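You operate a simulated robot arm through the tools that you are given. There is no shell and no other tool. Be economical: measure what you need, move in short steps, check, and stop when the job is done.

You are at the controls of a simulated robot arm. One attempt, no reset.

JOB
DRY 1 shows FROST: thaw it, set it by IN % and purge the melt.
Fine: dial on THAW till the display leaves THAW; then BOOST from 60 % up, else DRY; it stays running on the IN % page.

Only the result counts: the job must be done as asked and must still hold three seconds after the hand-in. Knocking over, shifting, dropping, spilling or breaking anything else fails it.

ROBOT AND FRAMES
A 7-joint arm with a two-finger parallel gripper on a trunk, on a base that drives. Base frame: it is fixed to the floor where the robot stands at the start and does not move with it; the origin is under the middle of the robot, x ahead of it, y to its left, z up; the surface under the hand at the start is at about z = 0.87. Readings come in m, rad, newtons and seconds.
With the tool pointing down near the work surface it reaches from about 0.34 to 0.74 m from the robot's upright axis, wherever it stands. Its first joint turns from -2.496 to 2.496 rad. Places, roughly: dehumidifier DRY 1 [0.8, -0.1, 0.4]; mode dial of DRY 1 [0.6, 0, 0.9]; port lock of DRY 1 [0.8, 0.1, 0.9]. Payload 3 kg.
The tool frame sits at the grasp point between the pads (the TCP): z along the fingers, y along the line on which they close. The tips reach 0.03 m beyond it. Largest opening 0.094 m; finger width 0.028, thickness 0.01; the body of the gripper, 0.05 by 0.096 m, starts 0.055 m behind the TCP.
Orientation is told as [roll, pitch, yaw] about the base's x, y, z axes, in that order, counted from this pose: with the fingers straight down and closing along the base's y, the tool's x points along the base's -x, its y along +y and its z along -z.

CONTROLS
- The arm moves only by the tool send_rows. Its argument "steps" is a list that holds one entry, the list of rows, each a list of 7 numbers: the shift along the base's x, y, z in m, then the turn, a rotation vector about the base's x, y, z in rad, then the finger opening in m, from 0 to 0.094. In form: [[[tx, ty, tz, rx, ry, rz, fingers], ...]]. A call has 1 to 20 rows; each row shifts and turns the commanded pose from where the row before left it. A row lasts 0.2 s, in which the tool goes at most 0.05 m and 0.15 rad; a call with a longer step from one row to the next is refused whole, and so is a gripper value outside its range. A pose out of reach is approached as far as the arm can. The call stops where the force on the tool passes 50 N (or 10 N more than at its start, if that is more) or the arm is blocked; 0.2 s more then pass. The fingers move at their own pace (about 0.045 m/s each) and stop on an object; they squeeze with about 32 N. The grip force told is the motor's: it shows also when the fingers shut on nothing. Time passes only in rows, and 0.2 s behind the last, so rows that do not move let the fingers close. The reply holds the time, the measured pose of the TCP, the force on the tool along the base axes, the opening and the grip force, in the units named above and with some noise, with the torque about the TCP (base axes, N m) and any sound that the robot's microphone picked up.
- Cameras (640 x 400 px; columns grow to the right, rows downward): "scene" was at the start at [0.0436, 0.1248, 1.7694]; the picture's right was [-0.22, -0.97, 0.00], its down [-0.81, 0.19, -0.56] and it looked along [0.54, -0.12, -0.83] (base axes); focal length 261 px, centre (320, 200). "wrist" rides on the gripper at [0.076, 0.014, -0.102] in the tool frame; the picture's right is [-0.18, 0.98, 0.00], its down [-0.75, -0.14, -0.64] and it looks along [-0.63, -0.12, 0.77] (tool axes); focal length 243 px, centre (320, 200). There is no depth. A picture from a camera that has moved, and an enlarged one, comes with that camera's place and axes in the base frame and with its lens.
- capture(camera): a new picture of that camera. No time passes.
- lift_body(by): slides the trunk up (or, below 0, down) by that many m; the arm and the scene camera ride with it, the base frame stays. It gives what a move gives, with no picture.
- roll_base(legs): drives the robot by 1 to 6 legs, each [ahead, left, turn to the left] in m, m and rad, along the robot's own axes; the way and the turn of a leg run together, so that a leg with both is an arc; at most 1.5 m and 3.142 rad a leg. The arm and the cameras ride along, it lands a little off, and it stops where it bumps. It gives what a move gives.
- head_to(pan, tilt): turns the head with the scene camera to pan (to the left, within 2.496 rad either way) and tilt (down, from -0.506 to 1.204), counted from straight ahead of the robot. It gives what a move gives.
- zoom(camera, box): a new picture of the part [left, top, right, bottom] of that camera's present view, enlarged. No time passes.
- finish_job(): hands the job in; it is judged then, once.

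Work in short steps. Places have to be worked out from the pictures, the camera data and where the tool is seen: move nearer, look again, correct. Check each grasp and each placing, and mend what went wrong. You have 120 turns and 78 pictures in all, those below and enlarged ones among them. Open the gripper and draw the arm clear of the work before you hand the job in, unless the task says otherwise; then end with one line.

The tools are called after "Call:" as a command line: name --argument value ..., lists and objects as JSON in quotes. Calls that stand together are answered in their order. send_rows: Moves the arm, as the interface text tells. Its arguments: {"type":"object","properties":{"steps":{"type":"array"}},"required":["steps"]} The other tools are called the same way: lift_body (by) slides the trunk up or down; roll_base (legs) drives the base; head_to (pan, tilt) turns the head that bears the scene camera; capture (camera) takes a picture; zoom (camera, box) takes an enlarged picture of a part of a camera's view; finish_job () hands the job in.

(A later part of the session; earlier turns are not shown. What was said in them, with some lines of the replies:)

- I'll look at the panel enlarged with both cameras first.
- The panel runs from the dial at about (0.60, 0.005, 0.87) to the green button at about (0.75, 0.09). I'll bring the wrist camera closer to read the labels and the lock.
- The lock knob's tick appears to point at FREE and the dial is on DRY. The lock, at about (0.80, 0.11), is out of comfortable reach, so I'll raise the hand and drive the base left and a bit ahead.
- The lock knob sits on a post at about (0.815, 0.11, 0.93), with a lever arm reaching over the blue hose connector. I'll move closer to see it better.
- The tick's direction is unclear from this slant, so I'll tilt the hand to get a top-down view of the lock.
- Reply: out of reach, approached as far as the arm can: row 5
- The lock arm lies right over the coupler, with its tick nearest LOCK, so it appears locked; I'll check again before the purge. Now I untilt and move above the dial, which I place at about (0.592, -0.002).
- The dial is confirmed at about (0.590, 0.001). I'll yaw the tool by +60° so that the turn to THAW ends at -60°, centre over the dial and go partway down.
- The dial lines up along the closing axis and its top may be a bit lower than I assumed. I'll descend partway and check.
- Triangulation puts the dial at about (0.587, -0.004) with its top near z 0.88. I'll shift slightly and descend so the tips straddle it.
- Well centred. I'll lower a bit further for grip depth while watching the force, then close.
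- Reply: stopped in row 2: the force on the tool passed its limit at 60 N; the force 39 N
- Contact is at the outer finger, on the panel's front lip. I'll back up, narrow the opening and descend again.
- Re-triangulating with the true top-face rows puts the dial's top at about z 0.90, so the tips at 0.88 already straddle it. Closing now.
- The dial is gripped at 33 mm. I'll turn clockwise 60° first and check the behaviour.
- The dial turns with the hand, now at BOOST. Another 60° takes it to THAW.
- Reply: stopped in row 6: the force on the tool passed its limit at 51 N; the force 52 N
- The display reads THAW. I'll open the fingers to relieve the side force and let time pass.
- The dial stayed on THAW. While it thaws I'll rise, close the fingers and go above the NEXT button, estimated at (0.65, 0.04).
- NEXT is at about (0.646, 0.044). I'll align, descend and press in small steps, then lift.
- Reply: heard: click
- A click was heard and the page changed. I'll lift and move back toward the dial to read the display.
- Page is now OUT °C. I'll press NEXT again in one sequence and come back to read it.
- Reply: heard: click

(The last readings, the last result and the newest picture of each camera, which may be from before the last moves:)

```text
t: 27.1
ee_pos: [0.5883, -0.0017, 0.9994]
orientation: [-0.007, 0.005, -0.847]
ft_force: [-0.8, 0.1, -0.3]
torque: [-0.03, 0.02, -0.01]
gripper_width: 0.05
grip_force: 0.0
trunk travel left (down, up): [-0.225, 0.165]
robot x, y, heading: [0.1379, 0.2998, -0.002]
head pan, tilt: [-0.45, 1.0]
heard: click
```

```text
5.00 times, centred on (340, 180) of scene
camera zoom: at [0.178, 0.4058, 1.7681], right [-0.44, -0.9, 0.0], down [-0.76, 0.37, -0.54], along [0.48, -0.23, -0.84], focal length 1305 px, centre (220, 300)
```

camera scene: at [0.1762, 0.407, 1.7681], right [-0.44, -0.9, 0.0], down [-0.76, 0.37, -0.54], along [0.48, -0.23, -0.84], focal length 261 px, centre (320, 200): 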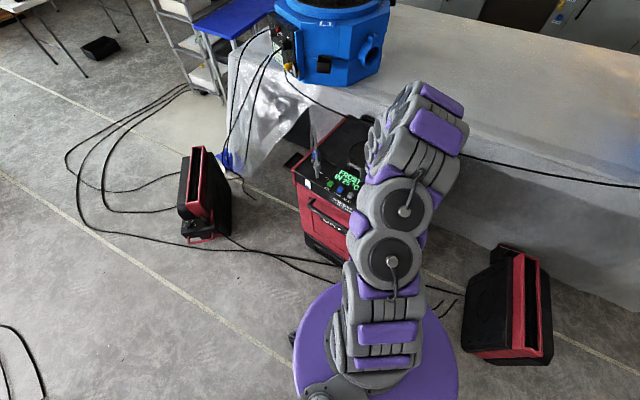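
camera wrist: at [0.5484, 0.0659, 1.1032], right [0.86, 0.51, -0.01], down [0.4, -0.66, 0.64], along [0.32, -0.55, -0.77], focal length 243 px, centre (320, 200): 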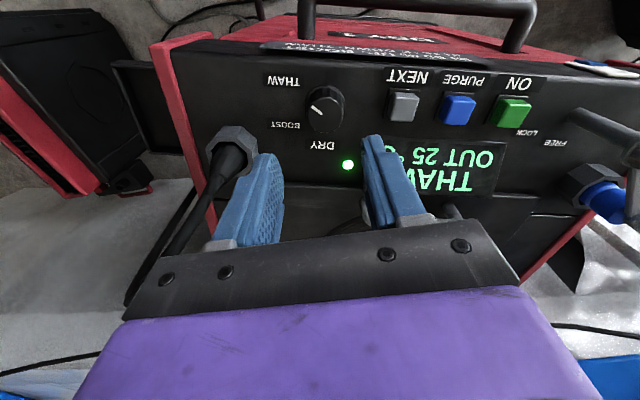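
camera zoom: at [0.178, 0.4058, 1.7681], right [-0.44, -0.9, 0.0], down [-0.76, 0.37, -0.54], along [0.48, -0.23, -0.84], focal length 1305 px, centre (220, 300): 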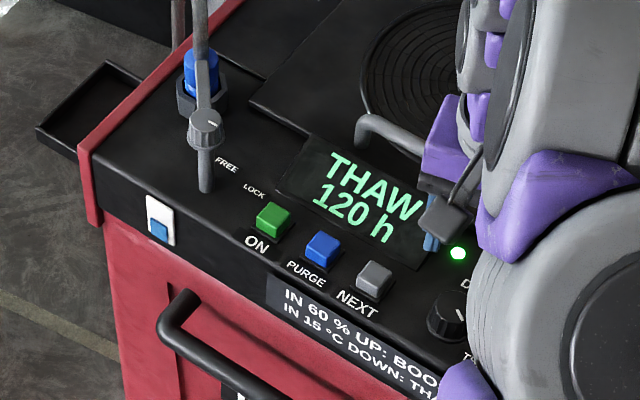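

Hours page now (120 h). I'll press NEXT once more.

Call:
send_rows --steps '[[[0.03, 0.02, 0, 0, 0, 0, 0], [0.031, 0.026, 0.0, 0, 0, 0, 0], [0, 0, -0.03, 0, 0, 0, 0], [0, 0, -0.03, 0, 0, 0, 0], [0, 0, -0.018, 0, 0, 0, 0], [0, 0, -0.006, 0, 0, 0, 0], [0, 0, -0.006, 0, 0, 0, 0], [0, 0, 0, 0, 0, 0, 0], [0, 0, 0.03, 0, 0, 0, 0], [0, 0, 0.04, 0, 0, 0, 0], [-0.03, -0.02, 0.02, 0, 0, 0, 0.05], [-0.031, -0.026, 0.0, 0, 0, 0, 0.05], [0, 0, 0, 0, 0, 0, 0.05]]]'

Call:
zoom --camera "scene" --box '[290, 140, 390, 220]'

```text
t: 29.9
ee_pos: [0.5888, -0.0016, 1.0004]
orientation: [-0.008, 0.006, -0.847]
ft_force: [0.2, 1.0, 0.3]
torque: [-0.02, -0.03, 0.06]
gripper_width: 0.0497
grip_force: 0.2
trunk travel left (down, up): [-0.225, 0.165]
robot x, y, heading: [0.1396, 0.2998, -0.001]
head pan, tilt: [-0.45, 1.0]
heard: click
```

```text
5.00 times, centred on (340, 180) of scene
camera zoom: at [0.178, 0.4057, 1.7681], right [-0.44, -0.9, 0.0], down [-0.76, 0.37, -0.54], along [0.48, -0.23, -0.84], focal length 1305 px, centre (220, 300)
```

zoom: 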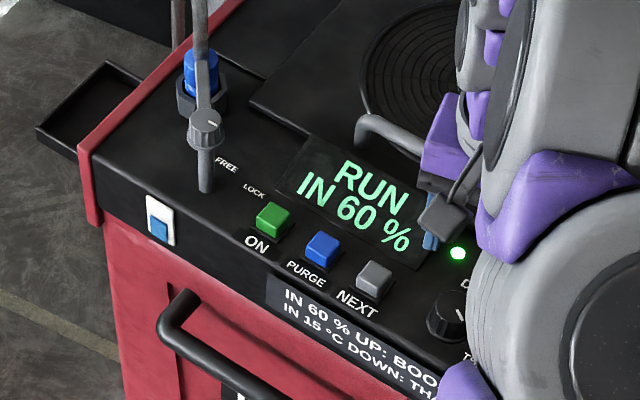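

The display left THAW: RUN, IN 60 %. I'll zoom tightly to be sure of the number and of the lock.

Call:
zoom --camera "scene" --box '[345, 168, 375, 192]'

Call:
zoom --camera "scene" --box '[315, 145, 345, 180]'

```text
16.00 times, centred on (360, 180) of scene
camera zoom: at [0.178, 0.4057, 1.7681], right [-0.44, -0.9, 0.0], down [-0.76, 0.37, -0.54], along [0.48, -0.23, -0.84], focal length 4177 px, centre (-320, 520)
```

zoom: 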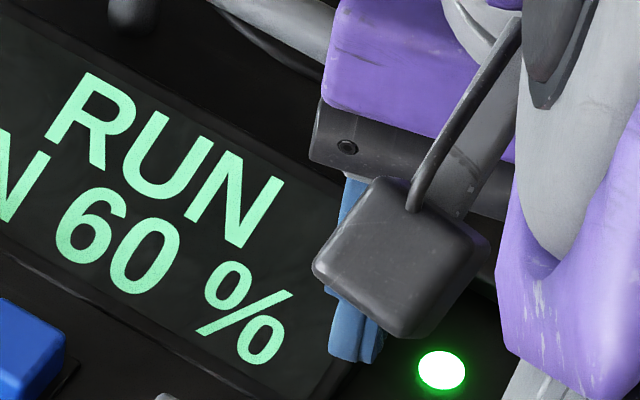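

```text
11.43 times, centred on (330, 162) of scene
camera zoom: at [0.178, 0.4057, 1.7681], right [-0.44, -0.9, 0.0], down [-0.76, 0.37, -0.54], along [0.48, -0.23, -0.84], focal length 2984 px, centre (206, 629)
```

zoom: 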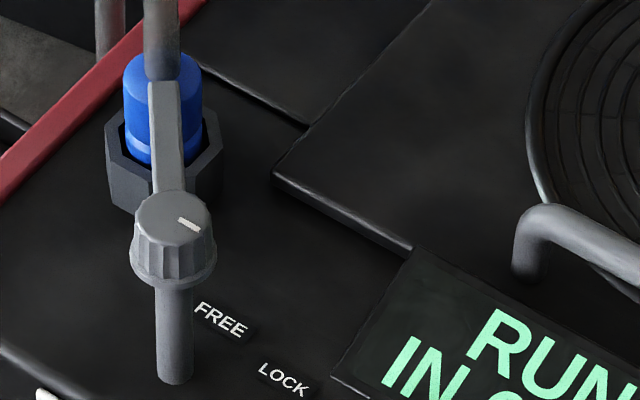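

The display shows RUN and IN 60 %, so BOOST is required; the tick on the lock is on the LOCK side and its arm sits on the coupler. I'll descend on the dial again and grip it.

Call:
send_rows --steps '[[[0.002, 0.002, -0.03, 0, 0, 0, 0.05], [0, 0, -0.03, 0, 0, 0, 0.05], [0, 0, -0.02, 0, 0, 0, 0.05], [0, 0, -0.012, 0, 0, 0, 0.05], [0, 0, 0, 0, 0, 0, 0.05]]]'

Call:
zoom --camera "wrist" --box '[200, 40, 440, 240]'

```text
t: 31.1
ee_pos: [0.5906, 0.002, 0.9069]
orientation: [-0.008, 0.004, -0.849]
ft_force: [-0.3, 0.7, 0.4]
torque: [-0.01, -0.02, -0.03]
gripper_width: 0.0499
grip_force: 0.1
trunk travel left (down, up): [-0.225, 0.165]
robot x, y, heading: [0.1383, 0.3, -0.002]
head pan, tilt: [-0.45, 1.0]
```

```text
2.00 times, centred on (320, 140) of wrist
camera zoom: at [0.5523, 0.0685, 1.0108], right [0.86, 0.51, -0.01], down [0.4, -0.66, 0.64], along [0.32, -0.55, -0.77], focal length 485 px, centre (320, 320)
```

zoom: 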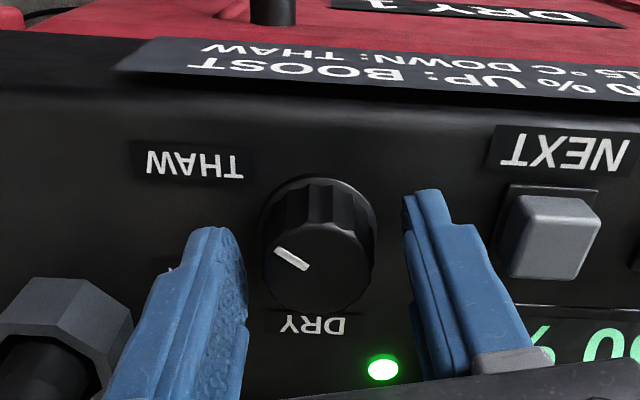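

Nicely centred. I'll close and turn about +0.92 rad to BOOST.

Call:
send_rows --steps '[[[0, 0, 0, 0, 0, 0, 0.02], [0, 0, 0, 0, 0, 0, 0.02], [0, 0, 0, 0, 0, 0, 0.02], [0, 0, 0, 0, 0, 0.15, 0.02], [0, 0, 0, 0, 0, 0.15, 0.02], [0, 0, 0, 0, 0, 0.15, 0.02], [0, 0, 0, 0, 0, 0.15, 0.02], [0, 0, 0, 0, 0, 0.15, 0.02], [0, 0, 0, 0, 0, 0.15, 0.02], [0, 0, 0, 0, 0, 0.02, 0.02], [0, 0, 0, 0, 0, 0, 0.05], [0, 0, 0, 0, 0, 0, 0.05], [0, 0, 0, 0, 0, 0, 0.05]]]'

Call:
zoom --camera "wrist" --box '[200, 40, 440, 240]'

Call:
zoom --camera "scene" --box '[290, 140, 390, 220]'

```text
t: 33.9
ee_pos: [0.591, -0.0, 0.9079]
orientation: [-0.004, 0.005, 0.073]
ft_force: [-1.0, 0.7, -0.2]
torque: [0.0, -0.04, -0.02]
gripper_width: 0.0501
grip_force: 0.1
trunk travel left (down, up): [-0.225, 0.165]
robot x, y, heading: [0.1378, 0.2955, 0.003]
head pan, tilt: [-0.45, 1.0]
```

```text
2.00 times, centred on (320, 140) of wrist
camera zoom: at [0.5143, 0.0096, 1.011], right [0.11, 0.99, -0.01], down [0.76, -0.08, 0.64], along [0.63, -0.08, -0.77], focal length 485 px, centre (320, 320)
```

zoom: 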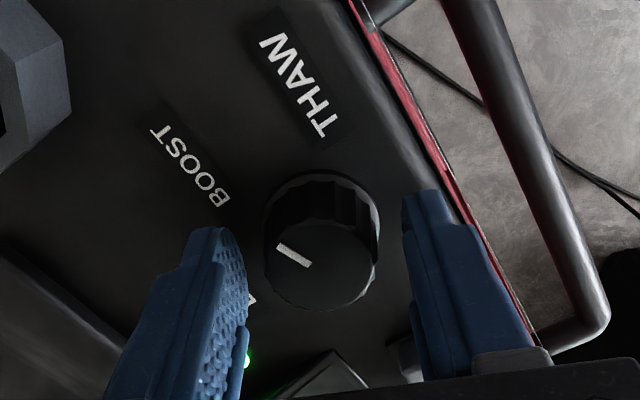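

```text
5.00 times, centred on (340, 180) of scene
camera zoom: at [0.1778, 0.4067, 1.7681], right [-0.44, -0.9, 0.0], down [-0.76, 0.37, -0.54], along [0.48, -0.23, -0.84], focal length 1305 px, centre (220, 300)
```

zoom: 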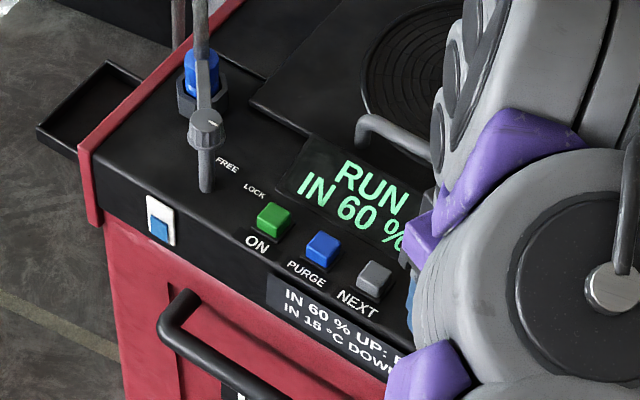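

The dial sits at BOOST and the display shows RUN, IN 60 %. Now I'll rise, turn back and go above PURGE at about (0.691, 0.066).

Call:
send_rows --steps '[[[0, 0, 0.04, 0, 0, 0, 0.05], [0, 0, 0.04, 0, 0, 0, 0.03], [0.02, 0.013, 0.0, 0, 0, -0.15, 0.0], [0.02, 0.013, 0, 0, 0, -0.15, 0.0], [0.02, 0.013, 0, 0, 0, -0.15, 0.0], [0.02, 0.013, 0, 0, 0, -0.15, 0.0], [0.02, 0.013, 0, 0, 0, -0.15, 0.0], [0, 0, 0, 0, 0, -0.15, 0.0], [0, 0, -0.03, 0, 0, 0, 0.0], [0, 0, -0.02, 0, 0, 0, 0.0], [0, 0, 0, 0, 0, 0, 0.0]]]'

Call:
capture --camera "wrist"

```text
t: 36.3
ee_pos: [0.6888, 0.0651, 0.938]
orientation: [-0.007, 0.005, -0.828]
ft_force: [-0.6, -0.1, 0.7]
torque: [-0.01, 0.01, 0.01]
gripper_width: 0.0
grip_force: 31.6
trunk travel left (down, up): [-0.225, 0.165]
robot x, y, heading: [0.1369, 0.2985, 0.0]
head pan, tilt: [-0.45, 1.0]
```

```text
30 pictures are left
camera wrist: at [0.6501, 0.1319, 1.041], right [0.85, 0.53, -0.01], down [0.41, -0.65, 0.64], along [0.33, -0.54, -0.77], focal length 243 px, centre (320, 200)
```

wrist: 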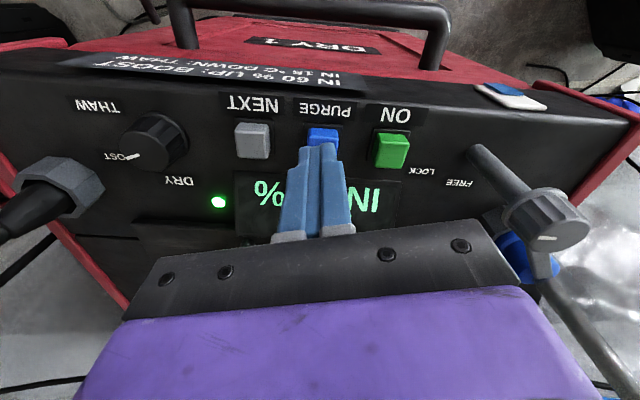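

Well aligned with PURGE. I'll press it to the same depth that worked for NEXT, then lift and back away to read the display.

Call:
send_rows --steps '[[[0.0, 0.003, -0.01, 0, 0, 0, 0], [0, 0, -0.006, 0, 0, 0, 0], [0, 0, -0.006, 0, 0, 0, 0], [0, 0, -0.005, 0, 0, 0, 0], [0, 0, 0, 0, 0, 0, 0], [0, 0, 0.03, 0, 0, 0, 0], [0, 0, 0.04, 0, 0, 0, 0], [-0.035, -0.02, 0.01, 0, 0, 0, 0], [-0.035, -0.03, 0.0, 0, 0, 0, 0], [-0.03, -0.02, 0, 0, 0, 0, 0]]]'

Call:
zoom --camera "scene" --box '[290, 140, 390, 220]'

```text
t: 38.5
ee_pos: [0.5902, -0.0028, 0.9929]
orientation: [-0.005, 0.003, -0.826]
ft_force: [0.6, -0.1, -0.1]
torque: [-0.03, -0.02, -0.03]
gripper_width: 0.0001
grip_force: 31.6
trunk travel left (down, up): [-0.225, 0.165]
robot x, y, heading: [0.142, 0.3021, -0.0]
head pan, tilt: [-0.45, 1.0]
heard: click
```

```text
5.00 times, centred on (340, 180) of scene
camera zoom: at [0.1761, 0.4051, 1.7682], right [-0.44, -0.9, 0.0], down [-0.76, 0.37, -0.54], along [0.49, -0.23, -0.84], focal length 1305 px, centre (220, 300)
```

zoom: 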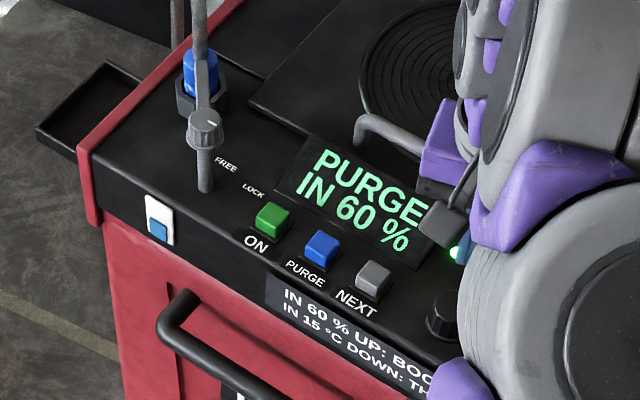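

Purging has started. I'll draw the arm up and clear while it runs.

Call:
send_rows --steps '[[[0, 0, 0.05, 0, 0, 0, 0.03], [0, 0, 0.05, 0, 0, 0, 0.06], [0, 0, 0.05, 0, 0, 0, 0.09], [-0.03, 0, 0.03, 0, 0, 0, 0.09], [-0.03, 0, 0.0, 0, 0, 0, 0.09], [0, 0, 0, 0, 0, 0, 0.09], [0, 0, 0, 0, 0, 0, 0.09], [0, 0, 0, 0, 0, 0, 0.09], [0, 0, 0, 0, 0, 0, 0.09], [0, 0, 0, 0, 0, 0, 0.09]]]'

Call:
zoom --camera "scene" --box '[280, 120, 400, 220]'

```text
t: 40.7
ee_pos: [0.5314, -0.0014, 1.1707]
orientation: [-0.007, 0.006, -0.826]
ft_force: [0.2, 0.0, -0.2]
torque: [-0.02, -0.01, 0.04]
gripper_width: 0.0899
grip_force: 0.1
trunk travel left (down, up): [-0.225, 0.165]
robot x, y, heading: [0.142, 0.2981, 0.002]
head pan, tilt: [-0.45, 1.0]
```

```text
4.00 times, centred on (340, 170) of scene
camera zoom: at [0.1767, 0.4083, 1.768], right [-0.44, -0.9, 0.0], down [-0.76, 0.37, -0.54], along [0.48, -0.23, -0.84], focal length 1044 px, centre (240, 320)
```

zoom: 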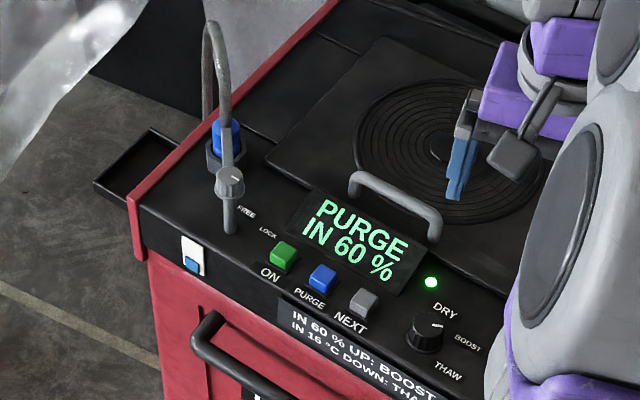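

The level window seems to be falling. I'll wait longer for the purge to end.

Call:
send_rows --steps '[[[0, 0, 0, 0, 0, 0, 0.09], [0, 0, 0, 0, 0, 0, 0.09], [0, 0, 0, 0, 0, 0, 0.09], [0, 0, 0, 0, 0, 0, 0.09], [0, 0, 0, 0, 0, 0, 0.09], [0, 0, 0, 0, 0, 0, 0.09], [0, 0, 0, 0, 0, 0, 0.09], [0, 0, 0, 0, 0, 0, 0.09], [0, 0, 0, 0, 0, 0, 0.09], [0, 0, 0, 0, 0, 0, 0.09], [0, 0, 0, 0, 0, 0, 0.09], [0, 0, 0, 0, 0, 0, 0.09], [0, 0, 0, 0, 0, 0, 0.09], [0, 0, 0, 0, 0, 0, 0.09], [0, 0, 0, 0, 0, 0, 0.09]]]'

Call:
zoom --camera "scene" --box '[310, 150, 410, 220]'

```text
t: 43.9
ee_pos: [0.5322, -0.0016, 1.1701]
orientation: [-0.006, 0.004, -0.827]
ft_force: [0.0, -0.4, -0.6]
torque: [-0.03, 0.02, 0.01]
gripper_width: 0.0897
grip_force: 0.1
trunk travel left (down, up): [-0.225, 0.165]
robot x, y, heading: [0.1379, 0.2982, -0.001]
head pan, tilt: [-0.45, 1.0]
```

```text
5.71 times, centred on (360, 185) of scene
camera zoom: at [0.1767, 0.4084, 1.768], right [-0.44, -0.9, 0.0], down [-0.76, 0.37, -0.54], along [0.48, -0.23, -0.84], focal length 1492 px, centre (91, 286)
```

zoom: 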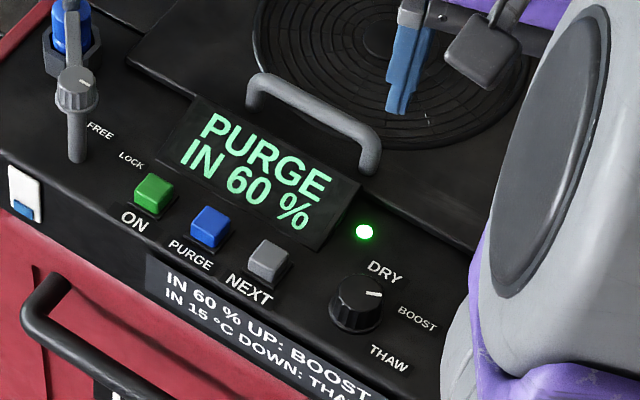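

The purge is progressing and the level is falling. I'll check the dial's tick more closely while waiting on.

Call:
send_rows --steps '[[[0, 0, 0, 0, 0, 0, 0.09], [0, 0, 0, 0, 0, 0, 0.09], [0, 0, 0, 0, 0, 0, 0.09], [0, 0, 0, 0, 0, 0, 0.09], [0, 0, 0, 0, 0, 0, 0.09], [0, 0, 0, 0, 0, 0, 0.09], [0, 0, 0, 0, 0, 0, 0.09], [0, 0, 0, 0, 0, 0, 0.09], [0, 0, 0, 0, 0, 0, 0.09], [0, 0, 0, 0, 0, 0, 0.09]]]'

Call:
zoom --camera "scene" --box '[360, 185, 392, 220]'

Call:
zoom --camera "scene" --box '[300, 150, 380, 210]'

```text
t: 46.1
ee_pos: [0.5317, -0.0013, 1.1708]
orientation: [-0.006, 0.004, -0.826]
ft_force: [-0.4, -0.3, -0.4]
torque: [-0.02, -0.02, -0.03]
gripper_width: 0.0899
grip_force: 0.2
trunk travel left (down, up): [-0.225, 0.165]
robot x, y, heading: [0.1417, 0.2989, -0.003]
head pan, tilt: [-0.45, 1.0]
```

```text
11.43 times, centred on (376, 202) of scene
camera zoom: at [0.1767, 0.4084, 1.768], right [-0.44, -0.9, 0.0], down [-0.76, 0.37, -0.54], along [0.48, -0.23, -0.84], focal length 2984 px, centre (-320, 171)
```

zoom: 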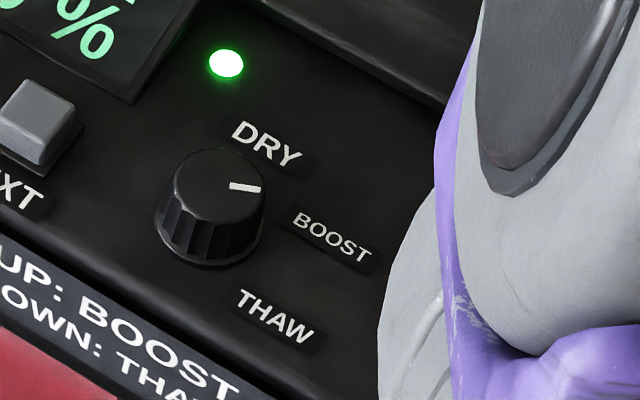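

```text
6.67 times, centred on (340, 180) of scene
camera zoom: at [0.1767, 0.4084, 1.768], right [-0.44, -0.9, 0.0], down [-0.76, 0.37, -0.54], along [0.48, -0.23, -0.84], focal length 1740 px, centre (187, 333)
```

zoom: 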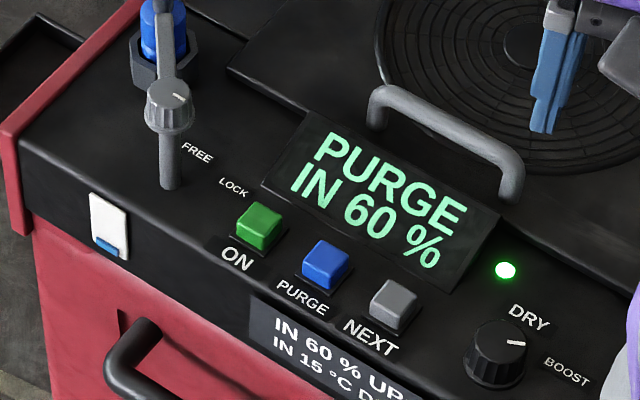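

The dial tick points exactly at BOOST. The level is nearly empty, so I'll keep waiting.

Call:
send_rows --steps '[[[0, 0, 0, 0, 0, 0, 0.09], [0, 0, 0, 0, 0, 0, 0.09], [0, 0, 0, 0, 0, 0, 0.09], [0, 0, 0, 0, 0, 0, 0.09], [0, 0, 0, 0, 0, 0, 0.09], [0, 0, 0, 0, 0, 0, 0.09], [0, 0, 0, 0, 0, 0, 0.09], [0, 0, 0, 0, 0, 0, 0.09], [0, 0, 0, 0, 0, 0, 0.09], [0, 0, 0, 0, 0, 0, 0.09], [0, 0, 0, 0, 0, 0, 0.09], [0, 0, 0, 0, 0, 0, 0.09], [0, 0, 0, 0, 0, 0, 0.09], [0, 0, 0, 0, 0, 0, 0.09], [0, 0, 0, 0, 0, 0, 0.09], [0, 0, 0, 0, 0, 0, 0.09], [0, 0, 0, 0, 0, 0, 0.09], [0, 0, 0, 0, 0, 0, 0.09], [0, 0, 0, 0, 0, 0, 0.09], [0, 0, 0, 0, 0, 0, 0.09]]]'

Call:
zoom --camera "scene" --box '[300, 150, 380, 210]'

```text
t: 50.3
ee_pos: [0.5326, -0.0009, 1.1702]
orientation: [-0.008, 0.006, -0.828]
ft_force: [-0.1, -0.3, 0.0]
torque: [0.01, 0.01, -0.01]
gripper_width: 0.0901
grip_force: 0.0
trunk travel left (down, up): [-0.225, 0.165]
robot x, y, heading: [0.1408, 0.2983, -0.003]
head pan, tilt: [-0.45, 1.0]
```

```text
6.67 times, centred on (340, 180) of scene
camera zoom: at [0.1767, 0.4084, 1.768], right [-0.44, -0.9, 0.0], down [-0.76, 0.37, -0.54], along [0.48, -0.23, -0.84], focal length 1740 px, centre (187, 333)
```

zoom: 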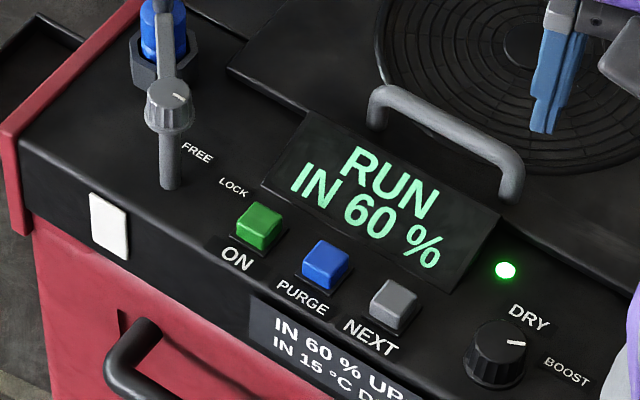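

The purge is done: the level window is empty, the display shows RUN on the IN 60 % page, the dial is on BOOST, and the arm is clear with the gripper open. Handing in.

Call:
finish_job

```text
The job is handed in.
```

DRY 1 is thawed, set to BOOST because IN % read 60, and its melt is purged; it was running on the IN % page when I handed in.
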